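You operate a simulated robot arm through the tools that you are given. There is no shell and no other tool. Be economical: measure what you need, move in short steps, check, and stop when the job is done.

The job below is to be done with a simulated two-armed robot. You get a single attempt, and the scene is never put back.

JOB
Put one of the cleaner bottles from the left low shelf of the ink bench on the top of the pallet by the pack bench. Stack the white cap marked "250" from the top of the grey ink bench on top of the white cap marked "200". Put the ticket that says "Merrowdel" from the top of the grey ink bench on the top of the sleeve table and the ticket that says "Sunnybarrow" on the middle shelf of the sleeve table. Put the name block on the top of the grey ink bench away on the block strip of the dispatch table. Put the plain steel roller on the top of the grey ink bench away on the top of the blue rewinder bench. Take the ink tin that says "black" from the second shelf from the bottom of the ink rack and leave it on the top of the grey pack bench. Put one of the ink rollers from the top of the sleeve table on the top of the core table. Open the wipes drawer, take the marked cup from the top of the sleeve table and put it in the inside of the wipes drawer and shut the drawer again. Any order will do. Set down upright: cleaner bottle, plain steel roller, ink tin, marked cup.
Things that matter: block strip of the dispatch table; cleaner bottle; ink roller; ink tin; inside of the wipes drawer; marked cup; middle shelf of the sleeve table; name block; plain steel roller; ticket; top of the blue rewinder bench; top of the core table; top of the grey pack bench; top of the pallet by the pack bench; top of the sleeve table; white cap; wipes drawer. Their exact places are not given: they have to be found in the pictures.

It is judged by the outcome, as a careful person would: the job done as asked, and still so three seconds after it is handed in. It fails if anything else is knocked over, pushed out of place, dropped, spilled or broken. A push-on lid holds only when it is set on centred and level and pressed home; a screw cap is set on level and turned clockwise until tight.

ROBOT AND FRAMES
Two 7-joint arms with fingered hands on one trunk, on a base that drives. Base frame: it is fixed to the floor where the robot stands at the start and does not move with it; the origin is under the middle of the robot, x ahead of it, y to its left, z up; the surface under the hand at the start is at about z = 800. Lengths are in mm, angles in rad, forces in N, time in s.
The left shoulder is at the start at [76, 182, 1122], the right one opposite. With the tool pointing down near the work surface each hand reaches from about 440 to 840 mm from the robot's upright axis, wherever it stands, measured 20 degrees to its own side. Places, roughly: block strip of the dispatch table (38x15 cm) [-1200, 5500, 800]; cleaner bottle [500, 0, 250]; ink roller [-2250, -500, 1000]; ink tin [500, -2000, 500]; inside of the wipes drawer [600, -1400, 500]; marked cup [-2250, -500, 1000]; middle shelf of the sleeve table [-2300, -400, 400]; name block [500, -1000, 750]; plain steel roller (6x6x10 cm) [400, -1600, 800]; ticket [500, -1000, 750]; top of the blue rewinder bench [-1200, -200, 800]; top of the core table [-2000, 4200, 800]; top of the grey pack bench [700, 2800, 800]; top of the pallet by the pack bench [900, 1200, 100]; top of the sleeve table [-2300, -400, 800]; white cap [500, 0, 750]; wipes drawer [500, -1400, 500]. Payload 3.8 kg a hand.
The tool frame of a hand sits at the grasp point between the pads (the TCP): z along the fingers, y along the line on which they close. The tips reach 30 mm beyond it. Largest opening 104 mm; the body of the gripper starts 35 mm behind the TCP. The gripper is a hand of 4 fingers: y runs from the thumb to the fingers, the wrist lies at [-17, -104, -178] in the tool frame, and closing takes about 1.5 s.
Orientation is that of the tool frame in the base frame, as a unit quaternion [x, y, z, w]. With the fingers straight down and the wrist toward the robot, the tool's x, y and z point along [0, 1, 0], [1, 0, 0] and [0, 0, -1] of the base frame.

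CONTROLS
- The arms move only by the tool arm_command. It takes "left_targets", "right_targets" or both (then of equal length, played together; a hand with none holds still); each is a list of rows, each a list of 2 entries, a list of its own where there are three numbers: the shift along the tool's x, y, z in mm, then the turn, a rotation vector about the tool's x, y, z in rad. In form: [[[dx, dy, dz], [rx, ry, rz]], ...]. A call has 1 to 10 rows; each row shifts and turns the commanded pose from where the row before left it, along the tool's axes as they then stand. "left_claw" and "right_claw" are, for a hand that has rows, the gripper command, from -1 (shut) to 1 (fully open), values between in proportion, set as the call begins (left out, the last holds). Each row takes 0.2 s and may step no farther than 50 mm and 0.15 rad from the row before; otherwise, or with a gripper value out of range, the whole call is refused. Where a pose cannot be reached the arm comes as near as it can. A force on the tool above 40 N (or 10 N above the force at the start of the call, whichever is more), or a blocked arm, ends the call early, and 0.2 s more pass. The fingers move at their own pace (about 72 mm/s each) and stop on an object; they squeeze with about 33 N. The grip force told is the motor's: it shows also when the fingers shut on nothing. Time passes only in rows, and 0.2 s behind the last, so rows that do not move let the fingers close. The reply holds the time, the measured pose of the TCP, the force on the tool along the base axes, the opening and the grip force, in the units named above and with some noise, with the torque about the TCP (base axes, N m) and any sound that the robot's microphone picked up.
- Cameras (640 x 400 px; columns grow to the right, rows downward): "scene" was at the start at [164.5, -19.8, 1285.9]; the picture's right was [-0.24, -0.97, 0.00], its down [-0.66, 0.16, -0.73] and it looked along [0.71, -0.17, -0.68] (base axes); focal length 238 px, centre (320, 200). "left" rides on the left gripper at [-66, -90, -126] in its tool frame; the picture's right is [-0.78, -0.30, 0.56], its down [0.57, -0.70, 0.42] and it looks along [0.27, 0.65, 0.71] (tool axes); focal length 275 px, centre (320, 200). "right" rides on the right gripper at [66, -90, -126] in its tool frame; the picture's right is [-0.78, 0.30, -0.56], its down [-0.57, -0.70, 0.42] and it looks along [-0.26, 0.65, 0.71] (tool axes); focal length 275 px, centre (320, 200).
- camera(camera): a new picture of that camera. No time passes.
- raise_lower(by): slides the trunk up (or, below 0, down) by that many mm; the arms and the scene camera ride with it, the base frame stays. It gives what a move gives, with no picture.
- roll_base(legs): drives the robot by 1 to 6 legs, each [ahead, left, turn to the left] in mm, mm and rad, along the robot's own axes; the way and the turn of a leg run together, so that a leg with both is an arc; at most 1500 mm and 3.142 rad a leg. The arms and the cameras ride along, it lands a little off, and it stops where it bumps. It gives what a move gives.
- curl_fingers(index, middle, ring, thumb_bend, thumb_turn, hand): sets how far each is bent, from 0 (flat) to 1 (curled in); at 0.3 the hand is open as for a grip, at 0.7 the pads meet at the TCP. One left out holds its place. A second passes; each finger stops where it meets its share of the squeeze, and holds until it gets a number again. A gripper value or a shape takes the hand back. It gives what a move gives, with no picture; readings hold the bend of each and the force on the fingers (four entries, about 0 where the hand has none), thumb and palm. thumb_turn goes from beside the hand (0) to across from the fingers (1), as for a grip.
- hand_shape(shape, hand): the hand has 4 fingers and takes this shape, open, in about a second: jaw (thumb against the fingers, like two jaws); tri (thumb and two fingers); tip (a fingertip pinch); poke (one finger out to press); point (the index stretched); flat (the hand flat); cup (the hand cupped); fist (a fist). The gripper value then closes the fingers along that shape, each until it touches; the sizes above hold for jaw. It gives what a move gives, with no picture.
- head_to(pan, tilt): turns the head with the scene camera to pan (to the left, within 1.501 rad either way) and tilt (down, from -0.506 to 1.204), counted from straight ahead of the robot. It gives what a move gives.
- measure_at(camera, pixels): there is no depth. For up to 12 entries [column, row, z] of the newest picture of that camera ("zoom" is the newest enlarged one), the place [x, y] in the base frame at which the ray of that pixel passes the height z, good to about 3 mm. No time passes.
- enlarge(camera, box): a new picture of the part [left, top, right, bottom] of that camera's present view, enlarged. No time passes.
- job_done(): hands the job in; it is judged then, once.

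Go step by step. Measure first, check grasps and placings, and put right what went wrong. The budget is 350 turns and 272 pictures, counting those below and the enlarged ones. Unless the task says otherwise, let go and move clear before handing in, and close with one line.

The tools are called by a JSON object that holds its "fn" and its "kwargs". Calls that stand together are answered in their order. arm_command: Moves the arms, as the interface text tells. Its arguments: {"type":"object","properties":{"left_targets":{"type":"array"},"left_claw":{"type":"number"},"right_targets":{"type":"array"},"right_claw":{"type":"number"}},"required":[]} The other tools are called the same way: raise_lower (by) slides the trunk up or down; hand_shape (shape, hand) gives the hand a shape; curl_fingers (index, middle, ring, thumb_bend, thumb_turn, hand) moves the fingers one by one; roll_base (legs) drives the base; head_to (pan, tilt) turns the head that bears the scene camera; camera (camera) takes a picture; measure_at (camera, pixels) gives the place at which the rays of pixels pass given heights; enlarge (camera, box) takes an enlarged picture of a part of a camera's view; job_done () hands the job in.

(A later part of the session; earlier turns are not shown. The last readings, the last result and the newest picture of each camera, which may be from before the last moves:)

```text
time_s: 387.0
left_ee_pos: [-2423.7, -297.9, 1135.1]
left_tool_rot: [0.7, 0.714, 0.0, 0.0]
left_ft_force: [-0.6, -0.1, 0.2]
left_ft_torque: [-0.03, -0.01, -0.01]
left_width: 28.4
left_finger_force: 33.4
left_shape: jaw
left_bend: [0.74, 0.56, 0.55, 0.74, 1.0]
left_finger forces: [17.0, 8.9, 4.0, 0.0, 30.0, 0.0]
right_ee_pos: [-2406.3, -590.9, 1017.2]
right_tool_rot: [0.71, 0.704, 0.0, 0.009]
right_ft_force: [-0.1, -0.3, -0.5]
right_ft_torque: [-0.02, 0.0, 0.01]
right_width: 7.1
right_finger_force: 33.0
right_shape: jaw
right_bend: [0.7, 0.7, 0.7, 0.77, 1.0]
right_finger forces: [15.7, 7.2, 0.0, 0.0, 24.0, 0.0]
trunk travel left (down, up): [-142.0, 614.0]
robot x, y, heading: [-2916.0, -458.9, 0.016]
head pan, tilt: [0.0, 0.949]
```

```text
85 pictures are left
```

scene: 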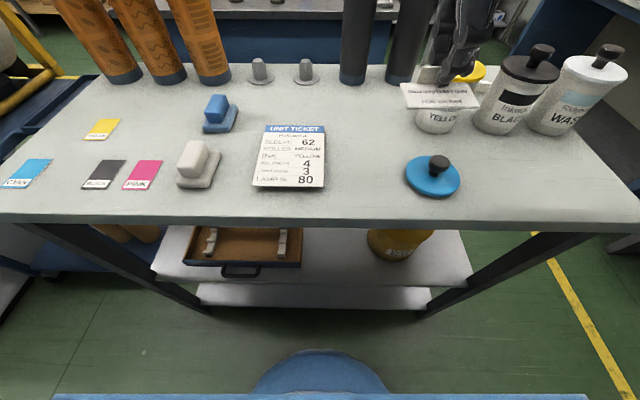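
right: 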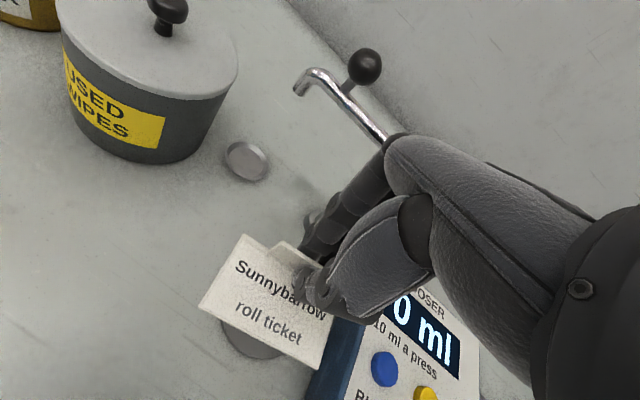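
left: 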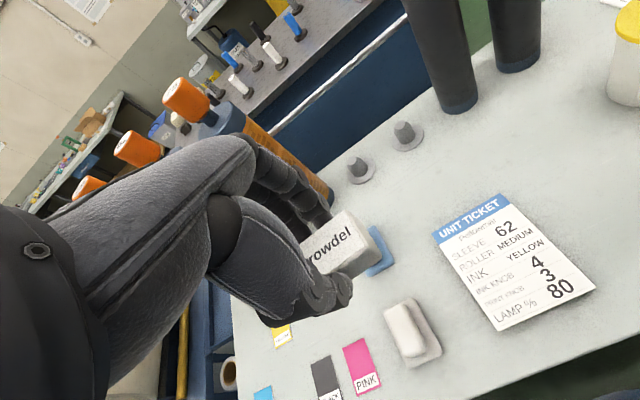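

Shelf edge is at x≈−2485, z≈400–450; free spot between tray and pot near (−2400,−510). Back away, lower the hand outside the table, then move it in under the top.

{"fn": "roll_base", "kwargs": {"legs": [[-225, 0, -0.016]]}}

{"fn": "raise_lower", "kwargs": {"by": -140}}

{"fn": "arm_command", "kwargs": {"right_targets": [[[0, 0, 45], [0, 0, 0]], [[0, 0, 45], [0, 0, 0]], [[0, 0, 45], [0, 0, 0]], [[0, 0, 45], [0, 0, 0]], [[0, 0, 45], [0, 0, 0]], [[0, 0, 45], [0, 0, 0]], [[0, 0, 45], [0, 0, 0]], [[0, 0, 45], [0, 0, 0]], [[0, 0, 0], [0, 0, 0]]]}}

{"fn": "camera", "kwargs": {"camera": "right"}}

```text
time_s: 388.7
left_ee_pos: [-2647.3, -308.4, 1133.9]
left_tool_rot: [0.706, 0.708, 0.001, -0.002]
left_ft_force: [0.3, -0.4, 0.6]
left_ft_torque: [0.0, 0.0, 0.0]
left_width: 28.2
left_finger_force: 33.2
left_shape: jaw
left_bend: [0.74, 0.56, 0.55, 0.74, 1.0]
left_finger forces: [17.0, 8.8, 4.1, 0.0, 29.9, 0.1]
right_ee_pos: [-2634.7, -601.4, 1017.9]
right_tool_rot: [0.715, 0.699, 0.002, 0.01]
right_ft_force: [-0.1, 0.4, 0.3]
right_ft_torque: [0.04, -0.04, 0.0]
right_width: 7.2
right_finger_force: 33.1
right_shape: jaw
right_bend: [0.7, 0.7, 0.7, 0.77, 1.0]
right_finger forces: [15.7, 7.2, 0.0, 0.0, 24.0, 0.0]
trunk travel left (down, up): [-142.0, 614.0]
robot x, y, heading: [-3141.1, -462.6, 0.005]
head pan, tilt: [0.0, 0.949]
```

```text
time_s: 390.4
left_ee_pos: [-2646.8, -306.8, 995.6]
left_tool_rot: [0.706, 0.709, 0.001, 0.0]
left_ft_force: [0.4, -0.4, -0.7]
left_ft_torque: [0.02, 0.02, 0.0]
left_width: 28.2
left_finger_force: 32.8
left_shape: jaw
left_bend: [0.74, 0.56, 0.55, 0.74, 1.0]
left_finger forces: [17.1, 8.8, 4.0, 0.0, 29.9, 0.0]
right_ee_pos: [-2634.0, -602.1, 878.4]
right_tool_rot: [0.715, 0.699, 0.002, 0.009]
right_ft_force: [-0.3, -0.4, -1.3]
right_ft_torque: [0.0, 0.01, -0.02]
right_width: 6.8
right_finger_force: 32.5
right_shape: jaw
right_bend: [0.7, 0.7, 0.7, 0.77, 1.0]
right_finger forces: [15.9, 7.3, 0.0, 0.1, 24.1, 0.1]
trunk travel left (down, up): [-2.0, 754.0]
robot x, y, heading: [-3140.9, -467.5, 0.007]
head pan, tilt: [0.0, 0.949]
```

```text
time_s: 392.4
left_ee_pos: [-2647.4, -308.0, 995.0]
left_tool_rot: [0.706, 0.709, 0.0, 0.0]
left_ft_force: [0.6, -0.5, -0.5]
left_ft_torque: [-0.02, 0.02, -0.03]
left_width: 28.3
left_finger_force: 33.4
left_shape: jaw
left_bend: [0.74, 0.56, 0.55, 0.74, 1.0]
left_finger forces: [17.0, 8.7, 4.1, 0.1, 29.8, 0.0]
right_ee_pos: [-2611.7, -598.1, 519.7]
right_tool_rot: [0.716, 0.698, 0.0, 0.009]
right_ft_force: [-0.2, -0.1, -0.3]
right_ft_torque: [-0.03, 0.0, 0.0]
right_width: 7.1
right_finger_force: 33.1
right_shape: jaw
right_bend: [0.7, 0.7, 0.7, 0.77, 1.0]
right_finger forces: [15.8, 7.1, 0.0, 0.1, 23.6, 0.0]
right hand out of reach, approached as far as the arm can: row 3, 4
trunk travel left (down, up): [-2.0, 754.0]
robot x, y, heading: [-3140.3, -462.7, 0.001]
head pan, tilt: [0.0, 0.949]
```

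```text
84 pictures are left
```

right: 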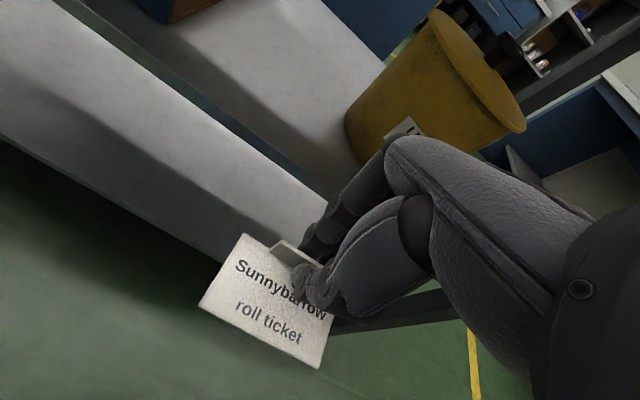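

{"fn": "enlarge", "kwargs": {"camera": "right", "box": [0, 0, 480, 300]}}

{"fn": "measure_at", "kwargs": {"camera": "right", "pixels": [[320, 188, 400], [320, 188, 450], [350, 150, 400], [350, 150, 450], [200, 100, 400], [200, 100, 450], [230, 268, 150], [100, 190, 150]]}}

```text
1.33 times, centred on (240, 150) of right
```

zoom: 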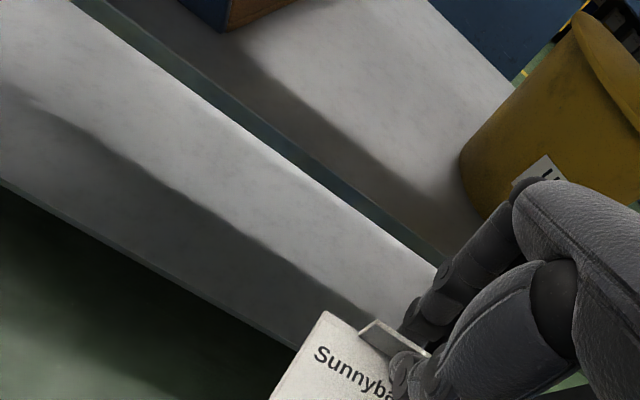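

```text
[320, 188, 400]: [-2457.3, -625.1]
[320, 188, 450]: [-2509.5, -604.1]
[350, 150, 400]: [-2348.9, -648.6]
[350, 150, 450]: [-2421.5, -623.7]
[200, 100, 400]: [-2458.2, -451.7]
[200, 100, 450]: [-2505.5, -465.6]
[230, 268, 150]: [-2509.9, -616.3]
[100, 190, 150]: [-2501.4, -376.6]
```

Middle shelf top ≈ z 420, edge x≈−2487; free gap y −595…−396. Strafe left 100, then go in 205 mm.

{"fn": "roll_base", "kwargs": {"legs": [[0, 102, 0], [205, 0, 0]]}}

{"fn": "camera", "kwargs": {"camera": "right"}}

```text
time_s: 394.8
left_ee_pos: [-2438.0, -206.7, 994.7]
left_tool_rot: [0.707, 0.707, 0.0, 0.0]
left_ft_force: [0.3, -0.8, 0.2]
left_ft_torque: [0.04, 0.0, 0.0]
left_width: 28.2
left_finger_force: 33.4
left_shape: jaw
left_bend: [0.74, 0.56, 0.55, 0.74, 1.0]
left_finger forces: [17.1, 8.9, 4.0, 0.0, 29.8, 0.0]
right_ee_pos: [-2404.1, -497.4, 521.3]
right_tool_rot: [0.716, 0.699, 0.001, 0.009]
right_ft_force: [-0.5, 0.0, 0.1]
right_ft_torque: [-0.01, 0.0, -0.01]
right_width: 6.9
right_finger_force: 33.4
right_shape: jaw
right_bend: [0.7, 0.7, 0.7, 0.77, 1.0]
right_finger forces: [15.8, 7.1, 0.1, 0.0, 23.8, 0.0]
trunk travel left (down, up): [-2.0, 754.0]
robot x, y, heading: [-2931.0, -361.1, 0.006]
head pan, tilt: [0.0, 0.949]
```

```text
82 pictures are left
```

right: 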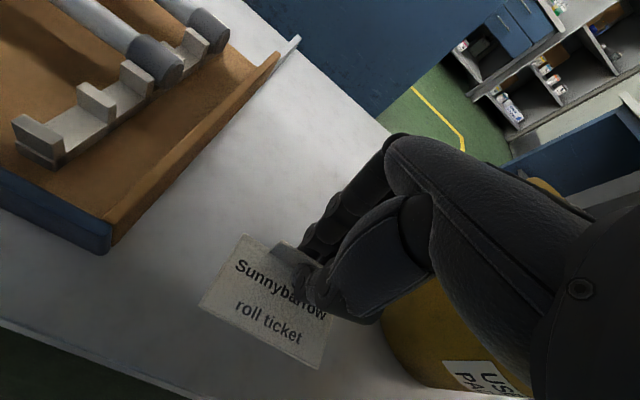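

Over the shelf. Lower to contact.

{"fn": "arm_command", "kwargs": {"right_targets": [[[0, 0, 30], [0, 0, 0]], [[0, 0, 20], [0, 0, 0]], [[0, 0, 5], [0, 0, 0]], [[0, 0, 4], [0, 0, 0]], [[0, 0, 4], [0, 0, 0]], [[0, 0, 0], [0, 0, 0]]]}}

{"fn": "camera", "kwargs": {"camera": "right"}}

```text
time_s: 395.6
left_ee_pos: [-2440.0, -206.0, 995.3]
left_tool_rot: [0.707, 0.707, 0.001, 0.0]
left_ft_force: [-0.1, 0.5, 0.3]
left_ft_torque: [0.0, 0.01, 0.02]
left_width: 28.2
left_finger_force: 32.9
left_shape: jaw
left_bend: [0.74, 0.56, 0.55, 0.74, 1.0]
left_finger forces: [17.1, 8.9, 3.9, 0.0, 29.7, 0.1]
right_ee_pos: [-2401.0, -495.6, 471.9]
right_tool_rot: [0.715, 0.699, 0.01, 0.012]
right_ft_force: [-8.6, -5.4, 24.5]
right_ft_torque: [0.02, 0.64, 0.08]
right_width: 7.9
right_finger_force: 32.9
right_shape: jaw
right_bend: [0.7, 0.7, 0.7, 0.79, 1.0]
right_finger forces: [15.0, 7.2, 0.0, 0.1, 51.6, 0.1]
trunk travel left (down, up): [-2.0, 754.0]
robot x, y, heading: [-2932.9, -357.7, 0.0]
head pan, tilt: [0.0, 0.949]
stopped in row 4 (right hand): the force on the tool passed its limit at 47 N (the readings are from after the stop); the commanded pose is now the measured one
```

```text
81 pictures are left
```

right: 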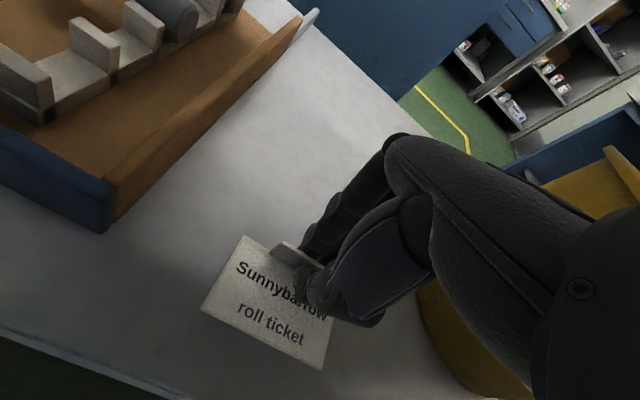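

Contact; ease 3 mm, open slightly, and lift.

{"fn": "arm_command", "kwargs": {"right_targets": [[[0, 0, -2], [0, 0, 0]], [[0, 0, 0], [0, 0, 0]], [[0, 0, 0], [0, 0, 0]], [[0, 0, -15], [0, 0, 0]], [[0, 0, -35], [0, 0, 0]], [[0, 0, 0], [0, 0, 0]]], "right_claw": -0.5}}

{"fn": "camera", "kwargs": {"camera": "right"}}

```text
time_s: 397.1
left_ee_pos: [-2438.7, -206.3, 994.1]
left_tool_rot: [0.707, 0.707, 0.0, 0.0]
left_ft_force: [0.1, -0.5, 0.7]
left_ft_torque: [0.01, 0.03, -0.01]
left_width: 28.5
left_finger_force: 32.8
left_shape: jaw
left_bend: [0.74, 0.56, 0.55, 0.74, 1.0]
left_finger forces: [17.1, 8.8, 4.0, 0.1, 29.9, 0.1]
right_ee_pos: [-2403.3, -496.3, 521.0]
right_tool_rot: [0.716, 0.698, 0.005, 0.011]
right_ft_force: [0.4, -0.2, 0.0]
right_ft_torque: [-0.01, 0.03, 0.0]
right_width: 25.9
right_finger_force: 0.0
right_shape: jaw
right_bend: [0.73, 0.56, 0.54, 0.74, 1.0]
right_finger forces: [0.0, 0.0, 0.0, 0.1, 0.1, 0.0]
trunk travel left (down, up): [-2.0, 754.0]
robot x, y, heading: [-2936.6, -358.7, 0.0]
head pan, tilt: [0.0, 0.949]
```

```text
80 pictures are left
```

right: 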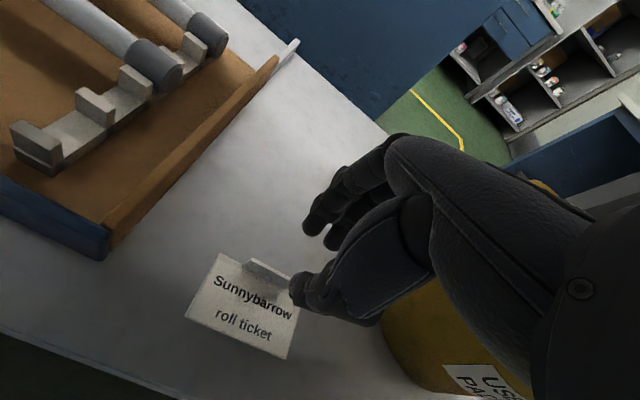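

Sunnybarrow lies on the middle shelf. Back out, raise, and look at the rollers.

{"fn": "roll_base", "kwargs": {"legs": [[-215, 0, 0]]}}

{"fn": "raise_lower", "kwargs": {"by": 400}}

{"fn": "raise_lower", "kwargs": {"by": 150}}

{"fn": "arm_command", "kwargs": {"right_targets": [[[0, 0, -45], [0, 0, 0]], [[0, 0, -45], [0, 0, 0]], [[0, 0, -45], [0, 0, 0]], [[0, 0, -45], [0, 0, 0]], [[0, 20, -40], [0, 0, 0]], [[0, 40, 0], [0, 0, 0]], [[0, 40, 0], [0, 0, 0]]], "right_claw": 0.6}}

{"fn": "roll_base", "kwargs": {"legs": [[230, 0, 0]]}}

{"fn": "camera", "kwargs": {"camera": "right"}}

```text
time_s: 398.7
left_ee_pos: [-2653.6, -207.1, 995.2]
left_tool_rot: [0.708, 0.707, 0.001, -0.001]
left_ft_force: [0.0, 0.0, -0.3]
left_ft_torque: [0.01, 0.05, -0.01]
left_width: 28.2
left_finger_force: 33.1
left_shape: jaw
left_bend: [0.74, 0.56, 0.55, 0.74, 1.0]
left_finger forces: [17.1, 8.9, 4.0, 0.1, 29.9, 0.0]
right_ee_pos: [-2616.6, -496.1, 522.4]
right_tool_rot: [0.716, 0.698, 0.005, 0.011]
right_ft_force: [0.8, -0.3, 0.5]
right_ft_torque: [0.02, -0.01, 0.02]
right_width: 25.7
right_finger_force: 0.1
right_shape: jaw
right_bend: [0.73, 0.56, 0.54, 0.74, 1.0]
right_finger forces: [0.0, 0.1, 0.0, 0.0, 0.0, 0.0]
trunk travel left (down, up): [-2.0, 754.0]
robot x, y, heading: [-3145.9, -361.6, -0.001]
head pan, tilt: [0.0, 0.949]
```

```text
time_s: 402.5
left_ee_pos: [-2651.6, -206.7, 1394.0]
left_tool_rot: [0.707, 0.708, 0.001, -0.001]
left_ft_force: [0.1, 0.5, -0.8]
left_ft_torque: [-0.01, -0.01, 0.01]
left_width: 28.3
left_finger_force: 32.8
left_shape: jaw
left_bend: [0.74, 0.56, 0.55, 0.74, 1.0]
left_finger forces: [17.0, 8.7, 4.0, 0.1, 29.8, 0.0]
right_ee_pos: [-2616.3, -497.1, 920.8]
right_tool_rot: [0.716, 0.698, 0.007, 0.01]
right_ft_force: [-0.1, -0.2, 0.3]
right_ft_torque: [0.03, 0.02, -0.01]
right_width: 25.9
right_finger_force: 0.0
right_shape: jaw
right_bend: [0.73, 0.56, 0.54, 0.74, 1.0]
right_finger forces: [0.1, 0.1, 0.0, 0.0, 0.0, 0.0]
trunk travel left (down, up): [-402.0, 354.0]
robot x, y, heading: [-3146.1, -362.6, -0.0]
head pan, tilt: [0.0, 0.949]
```

```text
time_s: 404.3
left_ee_pos: [-2651.6, -208.4, 1543.6]
left_tool_rot: [0.708, 0.706, 0.001, 0.0]
left_ft_force: [0.4, -0.3, -0.6]
left_ft_torque: [0.01, 0.01, 0.0]
left_width: 28.5
left_finger_force: 33.1
left_shape: jaw
left_bend: [0.74, 0.56, 0.55, 0.74, 1.0]
left_finger forces: [17.0, 8.8, 4.0, 0.1, 29.8, 0.1]
right_ee_pos: [-2616.1, -497.2, 1071.9]
right_tool_rot: [0.715, 0.699, 0.005, 0.01]
right_ft_force: [0.3, 0.1, 0.3]
right_ft_torque: [0.0, -0.01, 0.0]
right_width: 26.0
right_finger_force: 0.0
right_shape: jaw
right_bend: [0.73, 0.56, 0.54, 0.74, 1.0]
right_finger forces: [0.1, 0.1, 0.1, 0.1, 0.0, 0.0]
trunk travel left (down, up): [-552.0, 204.0]
robot x, y, heading: [-3149.8, -363.2, 0.001]
head pan, tilt: [0.0, 0.949]
```

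```text
time_s: 405.9
left_ee_pos: [-2652.0, -207.4, 1543.3]
left_tool_rot: [0.708, 0.706, 0.0, -0.001]
left_ft_force: [-0.1, 0.7, -0.8]
left_ft_torque: [0.0, 0.02, 0.01]
left_width: 28.1
left_finger_force: 32.9
left_shape: jaw
left_bend: [0.74, 0.56, 0.55, 0.74, 1.0]
left_finger forces: [17.1, 8.7, 4.0, 0.0, 29.8, 0.1]
right_ee_pos: [-2520.8, -496.8, 1292.3]
right_tool_rot: [0.716, 0.698, 0.005, 0.01]
right_ft_force: [0.7, -0.6, 0.2]
right_ft_torque: [0.0, 0.07, 0.04]
right_width: 83.2
right_finger_force: 0.0
right_shape: jaw
right_bend: [0.27, 0.34, 0.31, 0.47, 0.98]
right_finger forces: [0.0, 0.1, 0.0, 0.0, 0.0, 0.1]
trunk travel left (down, up): [-552.0, 204.0]
robot x, y, heading: [-3146.3, -361.1, 0.003]
head pan, tilt: [0.0, 0.949]
```

```text
time_s: 407.6
left_ee_pos: [-2423.9, -207.0, 1544.1]
left_tool_rot: [0.707, 0.707, 0.001, 0.0]
left_ft_force: [0.3, -0.7, -1.6]
left_ft_torque: [0.01, 0.06, 0.02]
left_width: 28.4
left_finger_force: 33.1
left_shape: jaw
left_bend: [0.74, 0.56, 0.55, 0.74, 1.0]
left_finger forces: [17.1, 8.8, 4.0, 0.0, 30.0, 0.1]
right_ee_pos: [-2292.0, -496.7, 1294.0]
right_tool_rot: [0.715, 0.699, 0.006, 0.01]
right_ft_force: [0.8, 0.0, 0.5]
right_ft_torque: [-0.03, 0.02, 0.02]
right_width: 82.8
right_finger_force: 0.0
right_shape: jaw
right_bend: [0.27, 0.34, 0.31, 0.47, 0.98]
right_finger forces: [0.0, 0.0, 0.1, 0.0, 0.1, 0.0]
trunk travel left (down, up): [-552.0, 204.0]
robot x, y, heading: [-2919.3, -361.7, 0.003]
head pan, tilt: [0.0, 0.949]
```

```text
79 pictures are left
```

right: 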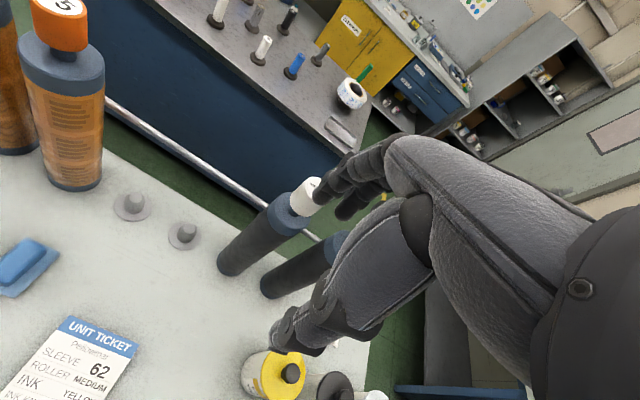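

{"fn": "measure_at", "kwargs": {"camera": "right", "pixels": [[232, 265, 850], [313, 184, 1180], [313, 184, 1150], [300, 205, 1120], [218, 262, 850], [248, 268, 850]]}}

{"fn": "enlarge", "kwargs": {"camera": "right", "box": [200, 150, 360, 310]}}

```text
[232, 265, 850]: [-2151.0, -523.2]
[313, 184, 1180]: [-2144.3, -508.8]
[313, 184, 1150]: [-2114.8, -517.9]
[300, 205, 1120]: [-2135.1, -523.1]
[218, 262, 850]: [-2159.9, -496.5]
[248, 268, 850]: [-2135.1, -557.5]
```

```text
2.50 times, centred on (280, 230) of right
```

zoom: 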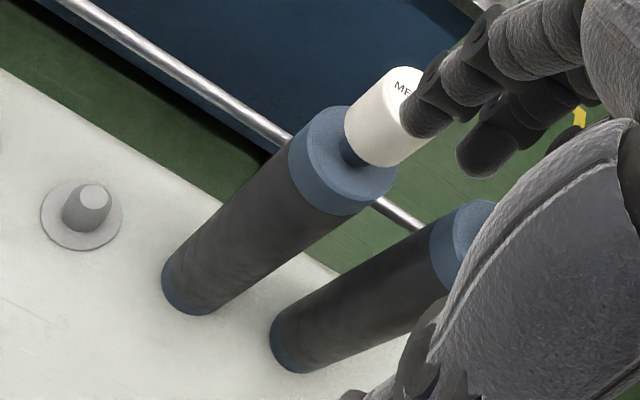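

MEDIUM roller axis ≈ (−2145,−525), cap top z≈1180. Move above it and descend around the white cap.

{"fn": "roll_base", "kwargs": {"legs": [[60, 0, 0]]}}

{"fn": "arm_command", "kwargs": {"right_targets": [[[-13, 43, 0], [0, 0, 0]], [[-14, 43, 0], [0, 0, 0]], [[0, 0, 30], [0, 0, 0]], [[0, 0, 0], [0, 0, 0]]]}}

{"fn": "camera", "kwargs": {"camera": "right"}}

```text
time_s: 408.6
left_ee_pos: [-2362.3, -207.5, 1544.6]
left_tool_rot: [0.707, 0.707, 0.001, -0.001]
left_ft_force: [0.0, -0.5, -0.8]
left_ft_torque: [-0.02, 0.02, 0.02]
left_width: 28.3
left_finger_force: 33.1
left_shape: jaw
left_bend: [0.74, 0.56, 0.55, 0.74, 1.0]
left_finger forces: [17.1, 8.9, 4.1, 0.0, 29.8, 0.0]
right_ee_pos: [-2232.0, -495.6, 1294.5]
right_tool_rot: [0.716, 0.698, 0.006, 0.01]
right_ft_force: [0.6, 0.7, 0.1]
right_ft_torque: [-0.03, 0.03, -0.01]
right_width: 83.3
right_finger_force: 0.0
right_shape: jaw
right_bend: [0.27, 0.34, 0.31, 0.47, 0.98]
right_finger forces: [0.0, 0.1, 0.0, 0.0, 0.1, 0.0]
trunk travel left (down, up): [-552.0, 204.0]
robot x, y, heading: [-2858.2, -363.3, 0.001]
head pan, tilt: [0.0, 0.949]
```

```text
time_s: 409.6
left_ee_pos: [-2365.4, -206.4, 1544.8]
left_tool_rot: [0.707, 0.707, 0.0, -0.001]
left_ft_force: [-0.2, -0.2, 0.3]
left_ft_torque: [0.01, 0.02, -0.02]
left_width: 28.6
left_finger_force: 32.9
left_shape: jaw
left_bend: [0.74, 0.56, 0.55, 0.74, 1.0]
left_finger forces: [17.0, 8.8, 4.0, 0.1, 29.9, 0.1]
right_ee_pos: [-2149.0, -526.9, 1266.7]
right_tool_rot: [0.715, 0.699, 0.006, 0.012]
right_ft_force: [-0.2, -0.2, 0.4]
right_ft_torque: [-0.03, 0.02, -0.01]
right_width: 82.7
right_finger_force: 0.1
right_shape: jaw
right_bend: [0.27, 0.34, 0.31, 0.47, 0.98]
right_finger forces: [0.0, 0.1, 0.1, 0.0, 0.1, 0.0]
trunk travel left (down, up): [-552.0, 204.0]
robot x, y, heading: [-2857.1, -362.7, 0.005]
head pan, tilt: [0.0, 0.949]
```

```text
77 pictures are left
```

right: 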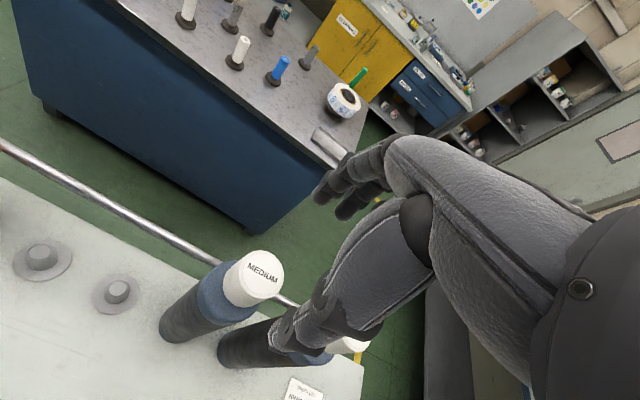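

{"fn": "measure_at", "kwargs": {"camera": "right", "pixels": [[261, 272, 1180], [261, 272, 1190], [261, 272, 1170]]}}

```text
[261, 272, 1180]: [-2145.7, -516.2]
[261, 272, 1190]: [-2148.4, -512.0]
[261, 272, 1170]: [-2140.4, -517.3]
```

{"fn": "arm_command", "kwargs": {"right_targets": [[[8, 3, 30], [0, 0, 0]], [[0, 0, 40], [0, 0, 0]], [[0, 0, 30], [0, 0, 0]], [[0, 0, 0], [0, 0, 0]]]}}

{"fn": "camera", "kwargs": {"camera": "right"}}

```text
time_s: 410.6
left_ee_pos: [-2363.1, -206.0, 1544.4]
left_tool_rot: [0.707, 0.707, 0.001, 0.0]
left_ft_force: [-0.1, -0.3, 0.3]
left_ft_torque: [0.01, 0.04, -0.01]
left_width: 28.3
left_finger_force: 32.6
left_shape: jaw
left_bend: [0.74, 0.56, 0.55, 0.74, 1.0]
left_finger forces: [17.2, 8.8, 4.0, 0.0, 29.9, 0.1]
right_ee_pos: [-2142.2, -519.1, 1166.0]
right_tool_rot: [0.716, 0.698, 0.007, 0.011]
right_ft_force: [-1.1, 0.1, 0.4]
right_ft_torque: [-0.01, 0.0, 0.03]
right_width: 83.3
right_finger_force: 0.0
right_shape: jaw
right_bend: [0.27, 0.34, 0.31, 0.47, 0.98]
right_finger forces: [0.0, 0.1, 0.0, 0.1, 0.0, 0.1]
trunk travel left (down, up): [-552.0, 204.0]
robot x, y, heading: [-2861.3, -363.0, -0.004]
head pan, tilt: [0.0, 0.949]
```

```text
76 pictures are left
```

right: 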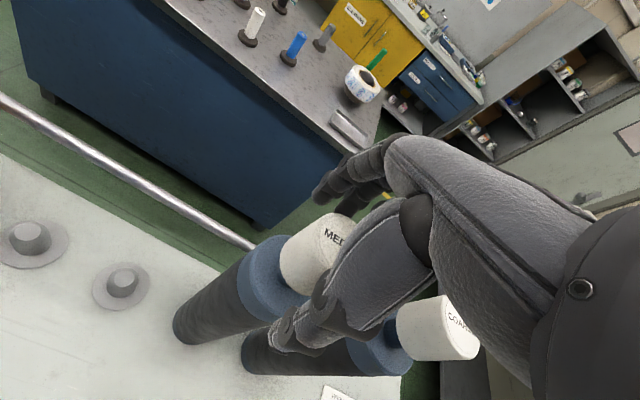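

{"fn": "arm_command", "kwargs": {"right_targets": [[[0, 0, 0], [0, 0, 0]], [[0, 0, 0], [0, 0, 0]], [[0, 0, 0], [0, 0, 0]], [[0, 0, 0], [0, 0, 0]], [[0, 0, 0], [0, 0, 0]], [[0, 0, -8], [0, 0, 0]], [[0, 0, -8], [0, 0, 0]], [[0, 0, 0], [0, 0, 0]]], "right_claw": -1}}

{"fn": "camera", "kwargs": {"camera": "right"}}

```text
time_s: 412.4
left_ee_pos: [-2362.2, -207.2, 1543.8]
left_tool_rot: [0.707, 0.707, 0.001, 0.0]
left_ft_force: [0.5, 0.6, -0.1]
left_ft_torque: [0.01, -0.01, -0.01]
left_width: 28.2
left_finger_force: 32.8
left_shape: jaw
left_bend: [0.74, 0.56, 0.55, 0.74, 1.0]
left_finger forces: [17.1, 8.8, 4.0, 0.0, 30.0, 0.0]
right_ee_pos: [-2142.3, -517.0, 1181.5]
right_tool_rot: [0.716, 0.698, 0.006, 0.011]
right_ft_force: [-0.3, 0.4, -4.7]
right_ft_torque: [0.03, 0.01, 0.01]
right_width: 32.3
right_finger_force: 32.7
right_shape: jaw
right_bend: [0.74, 0.52, 0.57, 0.74, 1.0]
right_finger forces: [17.7, 10.8, 0.0, 0.0, 28.1, 0.1]
trunk travel left (down, up): [-552.0, 204.0]
robot x, y, heading: [-2856.5, -364.1, 0.003]
head pan, tilt: [0.0, 0.949]
```

```text
75 pictures are left
```

right: 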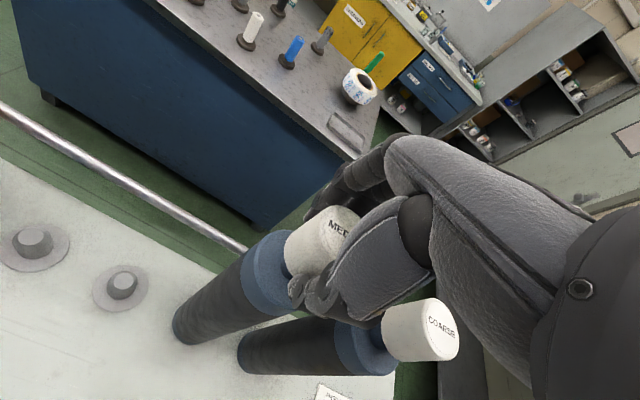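

{"fn": "arm_command", "kwargs": {"right_targets": [[[0, 0, -30], [0, 0, 0]], [[0, 0, -40], [0, 0, 0]], [[0, 0, 0], [0, 0, 0]]]}}

{"fn": "camera", "kwargs": {"camera": "right"}}

```text
time_s: 413.2
left_ee_pos: [-2362.7, -208.1, 1543.9]
left_tool_rot: [0.707, 0.707, 0.0, -0.002]
left_ft_force: [-0.5, -1.1, -1.0]
left_ft_torque: [0.0, 0.01, 0.02]
left_width: 28.4
left_finger_force: 33.2
left_shape: jaw
left_bend: [0.74, 0.56, 0.55, 0.74, 1.0]
left_finger forces: [17.1, 8.7, 4.0, 0.1, 29.8, 0.0]
right_ee_pos: [-2142.5, -517.4, 1251.0]
right_tool_rot: [0.716, 0.698, 0.006, 0.01]
right_ft_force: [0.5, 1.1, -4.1]
right_ft_torque: [0.0, 0.02, 0.03]
right_width: 32.5
right_finger_force: 33.1
right_shape: jaw
right_bend: [0.74, 0.52, 0.57, 0.74, 1.0]
right_finger forces: [17.8, 10.9, 0.0, 0.1, 28.1, 0.0]
trunk travel left (down, up): [-552.0, 204.0]
robot x, y, heading: [-2854.8, -363.4, -0.003]
head pan, tilt: [0.0, 0.949]
```

```text
74 pictures are left
```

right: 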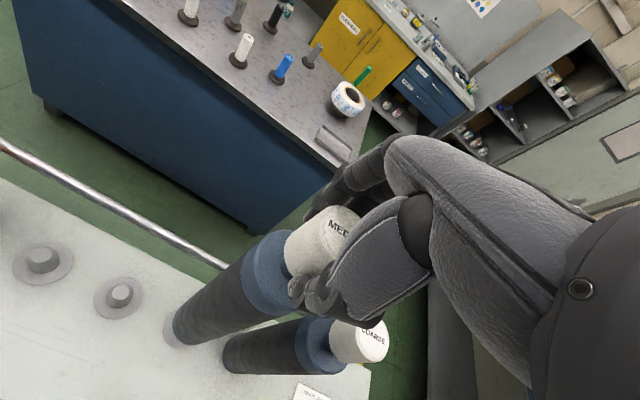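

The whole roller lifts (≈0.45 kg). Retract the arm, raise, and plan the way: out past the table end, then along the corridor toward +y.

{"fn": "arm_command", "kwargs": {"right_targets": [[[0, 0, -40], [0, 0, 0]], [[0, 0, -40], [0, 0, 0]], [[0, -45, -15], [0, 0, 0]], [[0, -48, 0], [0, 0, 0]], [[0, -48, 0], [0, 0, 0]]]}}

{"fn": "raise_lower", "kwargs": {"by": 150}}

{"fn": "roll_base", "kwargs": {"legs": [[-60, 0, 0], [0, -930, 0], [1500, 0, 0], [1000, 0, 0], [0, 1200, 0]]}}

{"fn": "head_to", "kwargs": {"pan": 1.45, "tilt": 0.3}}

{"fn": "camera", "kwargs": {"camera": "scene"}}

```text
time_s: 414.4
left_ee_pos: [-2365.0, -208.2, 1544.4]
left_tool_rot: [0.707, 0.707, 0.0, 0.0]
left_ft_force: [-0.3, -0.5, 0.1]
left_ft_torque: [-0.03, -0.01, 0.03]
left_width: 28.4
left_finger_force: 32.6
left_shape: jaw
left_bend: [0.74, 0.56, 0.55, 0.74, 1.0]
left_finger forces: [17.1, 8.8, 4.0, 0.1, 30.0, 0.0]
right_ee_pos: [-2288.0, -513.8, 1342.7]
right_tool_rot: [0.716, 0.697, 0.006, 0.01]
right_ft_force: [0.9, 0.3, -4.0]
right_ft_torque: [0.09, -0.15, 0.02]
right_width: 32.4
right_finger_force: 33.1
right_shape: jaw
right_bend: [0.74, 0.52, 0.57, 0.74, 1.0]
right_finger forces: [18.6, 10.9, 0.0, 0.0, 27.8, 0.0]
trunk travel left (down, up): [-552.0, 204.0]
robot x, y, heading: [-2859.5, -362.6, 0.002]
head pan, tilt: [0.0, 0.949]
```

```text
time_s: 416.1
left_ee_pos: [-2363.1, -205.8, 1693.9]
left_tool_rot: [0.707, 0.707, 0.0, -0.001]
left_ft_force: [-0.3, -0.5, -0.1]
left_ft_torque: [-0.03, 0.01, -0.01]
left_width: 28.4
left_finger_force: 33.0
left_shape: jaw
left_bend: [0.74, 0.56, 0.55, 0.74, 1.0]
left_finger forces: [17.1, 8.8, 4.0, 0.0, 29.8, 0.1]
right_ee_pos: [-2286.6, -513.7, 1492.9]
right_tool_rot: [0.716, 0.698, 0.005, 0.011]
right_ft_force: [0.2, 0.4, -4.2]
right_ft_torque: [0.02, -0.01, -0.01]
right_width: 32.4
right_finger_force: 32.8
right_shape: jaw
right_bend: [0.74, 0.52, 0.57, 0.74, 1.0]
right_finger forces: [18.5, 11.2, 0.1, 0.0, 28.5, 0.1]
trunk travel left (down, up): [-702.0, 54.0]
robot x, y, heading: [-2861.3, -360.6, -0.006]
head pan, tilt: [0.0, 0.949]
```

```text
time_s: 439.1
left_ee_pos: [98.4, 51.2, 1693.9]
left_tool_rot: [0.711, 0.703, 0.0, 0.0]
left_ft_force: [-0.2, 0.1, 0.0]
left_ft_torque: [0.02, 0.0, -0.05]
left_width: 28.2
left_finger_force: 33.0
left_shape: jaw
left_bend: [0.74, 0.56, 0.55, 0.74, 1.0]
left_finger forces: [17.1, 8.8, 4.0, 0.0, 29.9, 0.1]
right_ee_pos: [171.8, -256.8, 1493.9]
right_tool_rot: [0.719, 0.695, 0.006, 0.01]
right_ft_force: [-0.2, -0.9, -4.0]
right_ft_torque: [-0.02, 0.01, -0.02]
right_width: 32.3
right_finger_force: 32.8
right_shape: jaw
right_bend: [0.74, 0.52, 0.57, 0.74, 1.0]
right_finger forces: [18.3, 11.3, 0.1, 0.1, 28.4, 0.1]
trunk travel left (down, up): [-702.0, 54.0]
robot x, y, heading: [-396.6, -91.0, -0.008]
head pan, tilt: [0.0, 0.949]
```

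```text
time_s: 440.7
left_ee_pos: [99.2, 51.6, 1694.3]
left_tool_rot: [0.711, 0.703, 0.001, -0.001]
left_ft_force: [-0.1, -0.2, -0.8]
left_ft_torque: [-0.03, -0.01, 0.0]
left_width: 28.3
left_finger_force: 32.7
left_shape: jaw
left_bend: [0.74, 0.56, 0.55, 0.74, 1.0]
left_finger forces: [17.1, 8.8, 4.0, 0.1, 29.8, 0.0]
right_ee_pos: [172.3, -256.9, 1493.4]
right_tool_rot: [0.72, 0.694, 0.006, 0.01]
right_ft_force: [1.0, 0.5, -4.8]
right_ft_torque: [-0.02, 0.02, -0.02]
right_width: 32.4
right_finger_force: 32.6
right_shape: jaw
right_bend: [0.74, 0.52, 0.57, 0.74, 1.0]
right_finger forces: [18.5, 11.3, 0.1, 0.0, 28.4, 0.0]
trunk travel left (down, up): [-702.0, 54.0]
robot x, y, heading: [-396.6, -97.4, -0.007]
head pan, tilt: [1.45, 0.3]
```

```text
73 pictures are left
```

scene: 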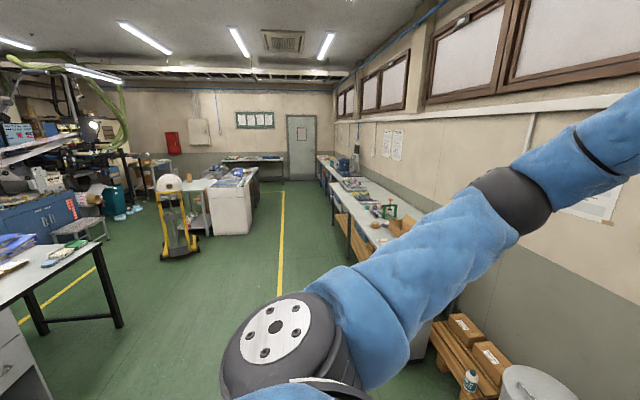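

{"fn": "enlarge", "kwargs": {"camera": "scene", "box": [120, 110, 320, 260]}}

{"fn": "measure_at", "kwargs": {"camera": "scene", "pixels": [[250, 233, 0], [208, 228, 0], [180, 257, 0], [258, 180, 0], [250, 158, 800], [222, 187, 800], [180, 190, 800], [282, 190, 0], [125, 325, 0]]}}

```text
2.67 times, centred on (220, 185) of scene
```

zoom: 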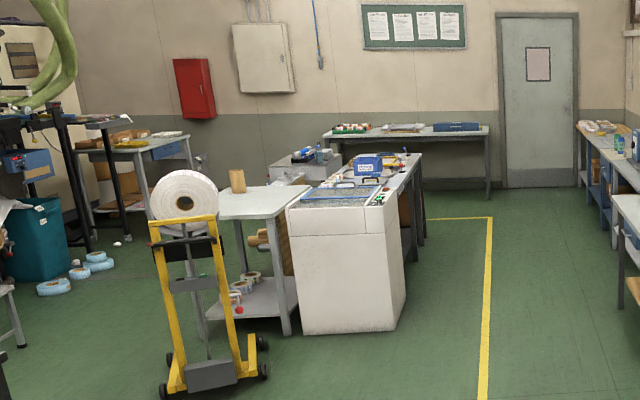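

```text
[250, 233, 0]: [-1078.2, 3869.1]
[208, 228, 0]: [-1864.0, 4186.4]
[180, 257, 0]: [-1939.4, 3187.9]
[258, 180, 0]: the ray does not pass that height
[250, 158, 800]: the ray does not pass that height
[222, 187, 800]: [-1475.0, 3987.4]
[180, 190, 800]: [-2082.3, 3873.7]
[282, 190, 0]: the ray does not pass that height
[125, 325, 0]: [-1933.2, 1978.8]
```

Core table is at about (−2000,4000) left of the white machine, behind the yellow trolley. Drive up the corridor to y≈3300, turn, and approach.

{"fn": "roll_base", "kwargs": {"legs": [[0, 1500, 0], [0, 1500, 0], [0, 400, 0], [0, 0, 2.49]]}}

{"fn": "head_to", "kwargs": {"pan": 0.1, "tilt": 0.5}}

{"fn": "camera", "kwargs": {"camera": "scene"}}

```text
time_s: 463.1
left_ee_pos: [-879.4, 3478.5, 1695.2]
left_tool_rot: [-0.441, 0.898, 0.0, -0.001]
left_ft_force: [0.1, 0.1, 0.1]
left_ft_torque: [0.03, 0.01, 0.02]
left_width: 27.9
left_finger_force: 32.9
left_shape: jaw
left_bend: [0.74, 0.56, 0.55, 0.74, 1.0]
left_finger forces: [16.9, 8.6, 4.0, 0.1, 29.4, 0.0]
right_ee_pos: [-753.7, 3768.7, 1493.8]
right_tool_rot: [-0.431, 0.902, 0.011, -0.002]
right_ft_force: [-0.1, 0.3, -4.5]
right_ft_torque: [0.0, 0.0, -0.01]
right_width: 31.7
right_finger_force: 32.8
right_shape: jaw
right_bend: [0.74, 0.52, 0.57, 0.74, 1.0]
right_finger forces: [18.1, 11.2, 0.0, 0.0, 27.4, 0.0]
trunk travel left (down, up): [-702.0, 54.0]
robot x, y, heading: [-391.7, 3299.8, 2.489]
head pan, tilt: [1.45, 0.3]
```

```text
time_s: 464.6
left_ee_pos: [-878.9, 3478.9, 1693.5]
left_tool_rot: [-0.442, 0.897, -0.001, -0.001]
left_ft_force: [0.5, -0.9, 0.0]
left_ft_torque: [0.03, 0.0, -0.03]
left_width: 27.8
left_finger_force: 32.8
left_shape: jaw
left_bend: [0.74, 0.56, 0.55, 0.74, 1.0]
left_finger forces: [16.9, 8.7, 3.9, 0.0, 29.4, 0.0]
right_ee_pos: [-754.7, 3769.6, 1492.5]
right_tool_rot: [-0.431, 0.902, 0.011, -0.002]
right_ft_force: [-0.1, -1.4, -5.1]
right_ft_torque: [-0.02, 0.0, -0.02]
right_width: 31.8
right_finger_force: 32.8
right_shape: jaw
right_bend: [0.74, 0.52, 0.57, 0.74, 1.0]
right_finger forces: [18.2, 11.5, 0.1, 0.0, 27.4, 0.0]
trunk travel left (down, up): [-702.0, 54.0]
robot x, y, heading: [-393.9, 3294.4, 2.484]
head pan, tilt: [0.099, 0.499]
```

```text
71 pictures are left
```

scene: 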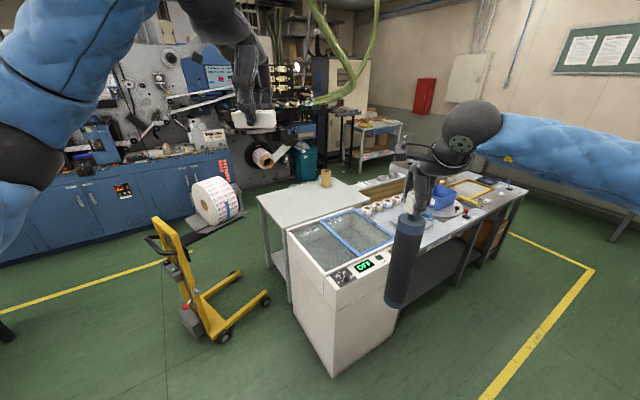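

{"fn": "enlarge", "kwargs": {"camera": "scene", "box": [240, 150, 540, 300]}}

{"fn": "measure_at", "kwargs": {"camera": "scene", "pixels": [[257, 196, 850], [292, 230, 850], [340, 210, 850], [325, 186, 850], [300, 210, 850], [385, 188, 850], [228, 340, 0], [270, 300, 0], [288, 235, 900], [350, 270, 900]]}}

```text
2.13 times, centred on (390, 225) of scene
```

zoom: 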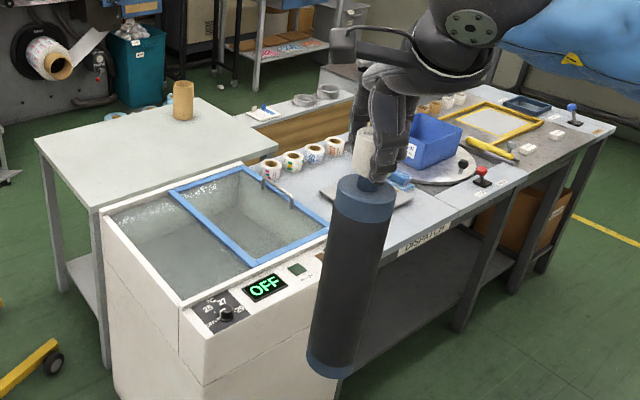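

```text
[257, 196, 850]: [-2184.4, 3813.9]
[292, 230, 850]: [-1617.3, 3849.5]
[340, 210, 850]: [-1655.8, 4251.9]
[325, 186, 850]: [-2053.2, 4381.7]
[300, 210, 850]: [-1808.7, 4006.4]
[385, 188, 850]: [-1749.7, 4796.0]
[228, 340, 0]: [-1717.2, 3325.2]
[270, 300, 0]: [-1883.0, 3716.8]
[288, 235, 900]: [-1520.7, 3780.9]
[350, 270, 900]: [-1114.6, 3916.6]
```

Core table top (empty, z≈850) spans x −1620…−2180, y 3810…4400; the dispatch bench (labelled) is behind the tank. Drive to about (−1350,3400).

{"fn": "roll_base", "kwargs": {"legs": [[822, 500, 0]]}}

{"fn": "arm_command", "kwargs": {"right_targets": [[[-15, 40, 0], [0, 0, 0]], [[-15, 40, 0], [0, 0, 0]], [[0, 0, 0], [0, 0, 0]]]}}

{"fn": "raise_lower", "kwargs": {"by": -200}}

{"fn": "camera", "kwargs": {"camera": "right"}}

{"fn": "camera", "kwargs": {"camera": "scene"}}

```text
time_s: 469.7
left_ee_pos: [-1841.4, 3577.1, 1694.3]
left_tool_rot: [-0.445, 0.895, -0.001, -0.001]
left_ft_force: [0.0, -0.6, 0.3]
left_ft_torque: [0.01, 0.01, -0.01]
left_width: 28.1
left_finger_force: 32.8
left_shape: jaw
left_bend: [0.74, 0.56, 0.55, 0.74, 1.0]
left_finger forces: [16.9, 8.6, 4.0, 0.0, 29.4, 0.0]
right_ee_pos: [-1719.4, 3869.6, 1493.0]
right_tool_rot: [-0.435, 0.9, 0.012, -0.001]
right_ft_force: [-0.1, 0.3, -5.3]
right_ft_torque: [-0.01, -0.02, 0.0]
right_width: 31.9
right_finger_force: 33.3
right_shape: jaw
right_bend: [0.74, 0.52, 0.57, 0.74, 1.0]
right_finger forces: [18.1, 11.5, 0.1, 0.1, 27.3, 0.0]
trunk travel left (down, up): [-702.0, 54.0]
robot x, y, heading: [-1355.4, 3402.6, 2.499]
head pan, tilt: [0.099, 0.499]
```

```text
time_s: 470.5
left_ee_pos: [-1841.9, 3577.1, 1694.0]
left_tool_rot: [-0.446, 0.895, 0.0, 0.0]
left_ft_force: [-0.2, 0.3, -1.1]
left_ft_torque: [0.02, 0.01, -0.02]
left_width: 27.8
left_finger_force: 32.9
left_shape: jaw
left_bend: [0.74, 0.56, 0.55, 0.74, 1.0]
left_finger forces: [16.9, 8.6, 3.9, 0.0, 29.4, 0.0]
right_ee_pos: [-1762.5, 3942.2, 1495.6]
right_tool_rot: [-0.436, 0.9, 0.011, -0.002]
right_ft_force: [0.5, -0.1, -4.9]
right_ft_torque: [-0.04, -0.05, -0.01]
right_width: 31.9
right_finger_force: 33.0
right_shape: jaw
right_bend: [0.74, 0.52, 0.57, 0.74, 1.0]
right_finger forces: [18.4, 11.7, 0.0, 0.0, 28.3, 0.1]
trunk travel left (down, up): [-702.0, 54.0]
robot x, y, heading: [-1351.5, 3401.2, 2.496]
head pan, tilt: [0.099, 0.499]
```

```text
time_s: 472.6
left_ee_pos: [-1842.6, 3577.8, 1494.8]
left_tool_rot: [-0.445, 0.895, -0.001, 0.0]
left_ft_force: [0.6, 0.4, -0.7]
left_ft_torque: [0.02, 0.03, -0.02]
left_width: 27.9
left_finger_force: 32.4
left_shape: jaw
left_bend: [0.74, 0.56, 0.55, 0.74, 1.0]
left_finger forces: [16.8, 8.6, 4.1, 0.0, 29.4, 0.0]
right_ee_pos: [-1763.5, 3943.4, 1295.7]
right_tool_rot: [-0.435, 0.9, 0.012, -0.002]
right_ft_force: [0.1, -0.3, -4.8]
right_ft_torque: [0.01, 0.05, -0.01]
right_width: 31.8
right_finger_force: 33.1
right_shape: jaw
right_bend: [0.74, 0.52, 0.57, 0.74, 1.0]
right_finger forces: [18.5, 11.8, 0.1, 0.0, 27.9, 0.0]
trunk travel left (down, up): [-502.0, 254.0]
robot x, y, heading: [-1355.1, 3402.6, 2.493]
head pan, tilt: [0.099, 0.499]
```

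```text
69 pictures are left
```

right: 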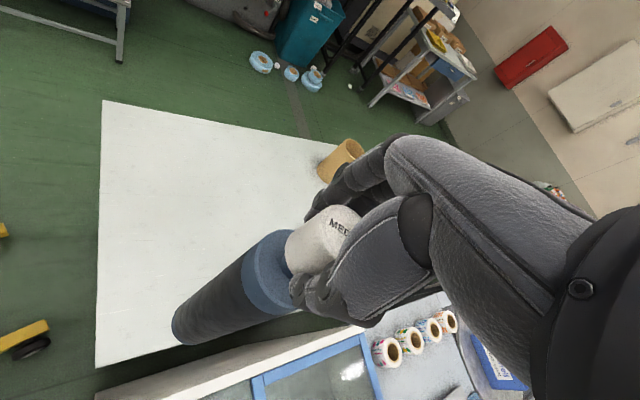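

```text
68 pictures are left
```

scene: 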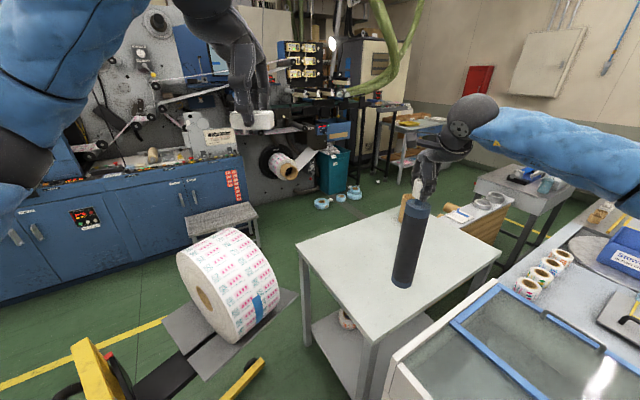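

{"fn": "measure_at", "kwargs": {"camera": "scene", "pixels": [[368, 342, 800], [368, 342, 850], [297, 241, 800], [297, 241, 850], [500, 253, 850], [500, 253, 800]]}}

{"fn": "measure_at", "kwargs": {"camera": "right", "pixels": [[96, 367, 800], [96, 367, 850], [102, 102, 800], [102, 102, 850], [187, 333, 980]]}}

```text
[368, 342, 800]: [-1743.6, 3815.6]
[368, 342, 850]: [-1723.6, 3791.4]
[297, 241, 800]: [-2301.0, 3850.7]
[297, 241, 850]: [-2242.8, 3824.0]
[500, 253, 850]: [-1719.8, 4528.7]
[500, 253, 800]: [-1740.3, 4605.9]
```

```text
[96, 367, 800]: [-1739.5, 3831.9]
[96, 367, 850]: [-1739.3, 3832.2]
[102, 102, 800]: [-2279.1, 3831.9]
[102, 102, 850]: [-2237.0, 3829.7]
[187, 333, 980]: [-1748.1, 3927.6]
```

Table's right edge is x≈−1741, so shift the roller left: arm forward 95, left 51.

{"fn": "arm_command", "kwargs": {"right_targets": [[[17, 32, 0], [0, 0, 0]], [[17, 32, 0], [0, 0, 0]], [[17, 32, 0], [0, 0, 0]], [[0, 0, 0], [0, 0, 0]]]}}

{"fn": "raise_lower", "kwargs": {"by": -110}}

{"fn": "camera", "kwargs": {"camera": "scene"}}

```text
time_s: 473.6
left_ee_pos: [-1840.4, 3580.3, 1493.9]
left_tool_rot: [-0.446, 0.895, -0.001, -0.002]
left_ft_force: [-0.2, 0.3, -0.6]
left_ft_torque: [0.01, 0.01, 0.03]
left_width: 27.8
left_finger_force: 33.1
left_shape: jaw
left_bend: [0.74, 0.56, 0.55, 0.74, 1.0]
left_finger forces: [16.8, 8.6, 3.9, 0.1, 29.4, 0.0]
right_ee_pos: [-1859.9, 3962.8, 1294.0]
right_tool_rot: [-0.435, 0.901, 0.01, -0.001]
right_ft_force: [0.6, 1.2, -3.8]
right_ft_torque: [0.17, -0.09, 0.04]
right_width: 32.4
right_finger_force: 32.8
right_shape: jaw
right_bend: [0.74, 0.52, 0.57, 0.74, 1.0]
right_finger forces: [17.8, 15.0, 0.1, 0.1, 29.2, 0.0]
right hand out of reach, approached as far as the arm can: row 3
trunk travel left (down, up): [-502.0, 254.0]
robot x, y, heading: [-1351.6, 3399.4, 2.494]
head pan, tilt: [0.099, 0.499]
```

```text
time_s: 475.1
left_ee_pos: [-1842.3, 3577.0, 1384.9]
left_tool_rot: [-0.446, 0.895, -0.001, -0.001]
left_ft_force: [-0.1, 1.3, -0.2]
left_ft_torque: [-0.02, 0.0, 0.01]
left_width: 27.9
left_finger_force: 33.0
left_shape: jaw
left_bend: [0.74, 0.56, 0.55, 0.74, 1.0]
left_finger forces: [16.9, 8.5, 4.0, 0.1, 29.5, 0.0]
right_ee_pos: [-1861.7, 3959.1, 1185.2]
right_tool_rot: [-0.436, 0.9, 0.012, -0.002]
right_ft_force: [-0.8, -0.7, -4.1]
right_ft_torque: [0.03, 0.0, 0.0]
right_width: 31.8
right_finger_force: 32.4
right_shape: jaw
right_bend: [0.74, 0.52, 0.57, 0.74, 1.0]
right_finger forces: [18.7, 12.9, 0.0, 0.0, 28.4, 0.0]
trunk travel left (down, up): [-392.0, 364.0]
robot x, y, heading: [-1353.0, 3403.0, 2.497]
head pan, tilt: [0.099, 0.499]
```

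```text
67 pictures are left
```

scene: 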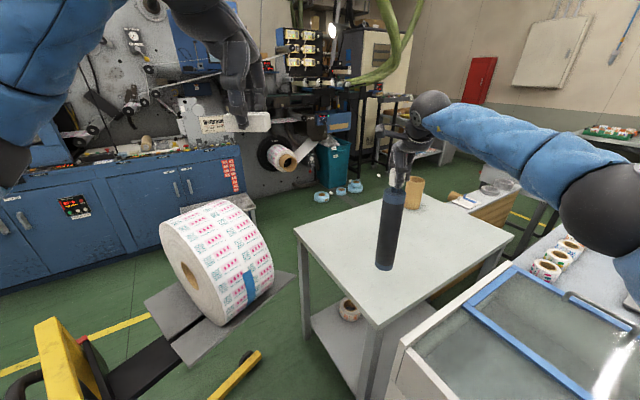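

Roller is over the table. Lower to contact.

{"fn": "arm_command", "kwargs": {"right_targets": [[[0, 0, 12], [0, 0, 0]], [[0, 0, 6], [0, 0, 0]], [[0, 0, 6], [0, 0, 0]], [[0, 0, 6], [0, 0, 0]], [[0, 0, 6], [0, 0, 0]], [[0, 0, 6], [0, 0, 0]], [[0, 0, 6], [0, 0, 0]], [[0, 0, 0], [0, 0, 0]]]}}

```text
time_s: 476.9
left_ee_pos: [-1842.9, 3577.6, 1383.7]
left_tool_rot: [-0.446, 0.895, -0.001, -0.001]
left_ft_force: [0.1, 0.2, -0.1]
left_ft_torque: [-0.02, 0.0, 0.0]
left_width: 28.1
left_finger_force: 33.0
left_shape: jaw
left_bend: [0.74, 0.56, 0.55, 0.74, 1.0]
left_finger forces: [16.9, 8.6, 4.0, 0.0, 29.5, 0.0]
right_ee_pos: [-1863.0, 3958.6, 1136.1]
right_tool_rot: [-0.435, 0.9, 0.011, -0.002]
right_ft_force: [-1.6, 0.3, -5.0]
right_ft_torque: [0.01, 0.01, 0.0]
right_width: 32.1
right_finger_force: 33.2
right_shape: jaw
right_bend: [0.74, 0.52, 0.57, 0.74, 1.0]
right_finger forces: [18.8, 12.9, 0.1, 0.0, 28.6, 0.0]
trunk travel left (down, up): [-392.0, 364.0]
robot x, y, heading: [-1353.0, 3403.7, 2.498]
head pan, tilt: [0.099, 0.499]
```

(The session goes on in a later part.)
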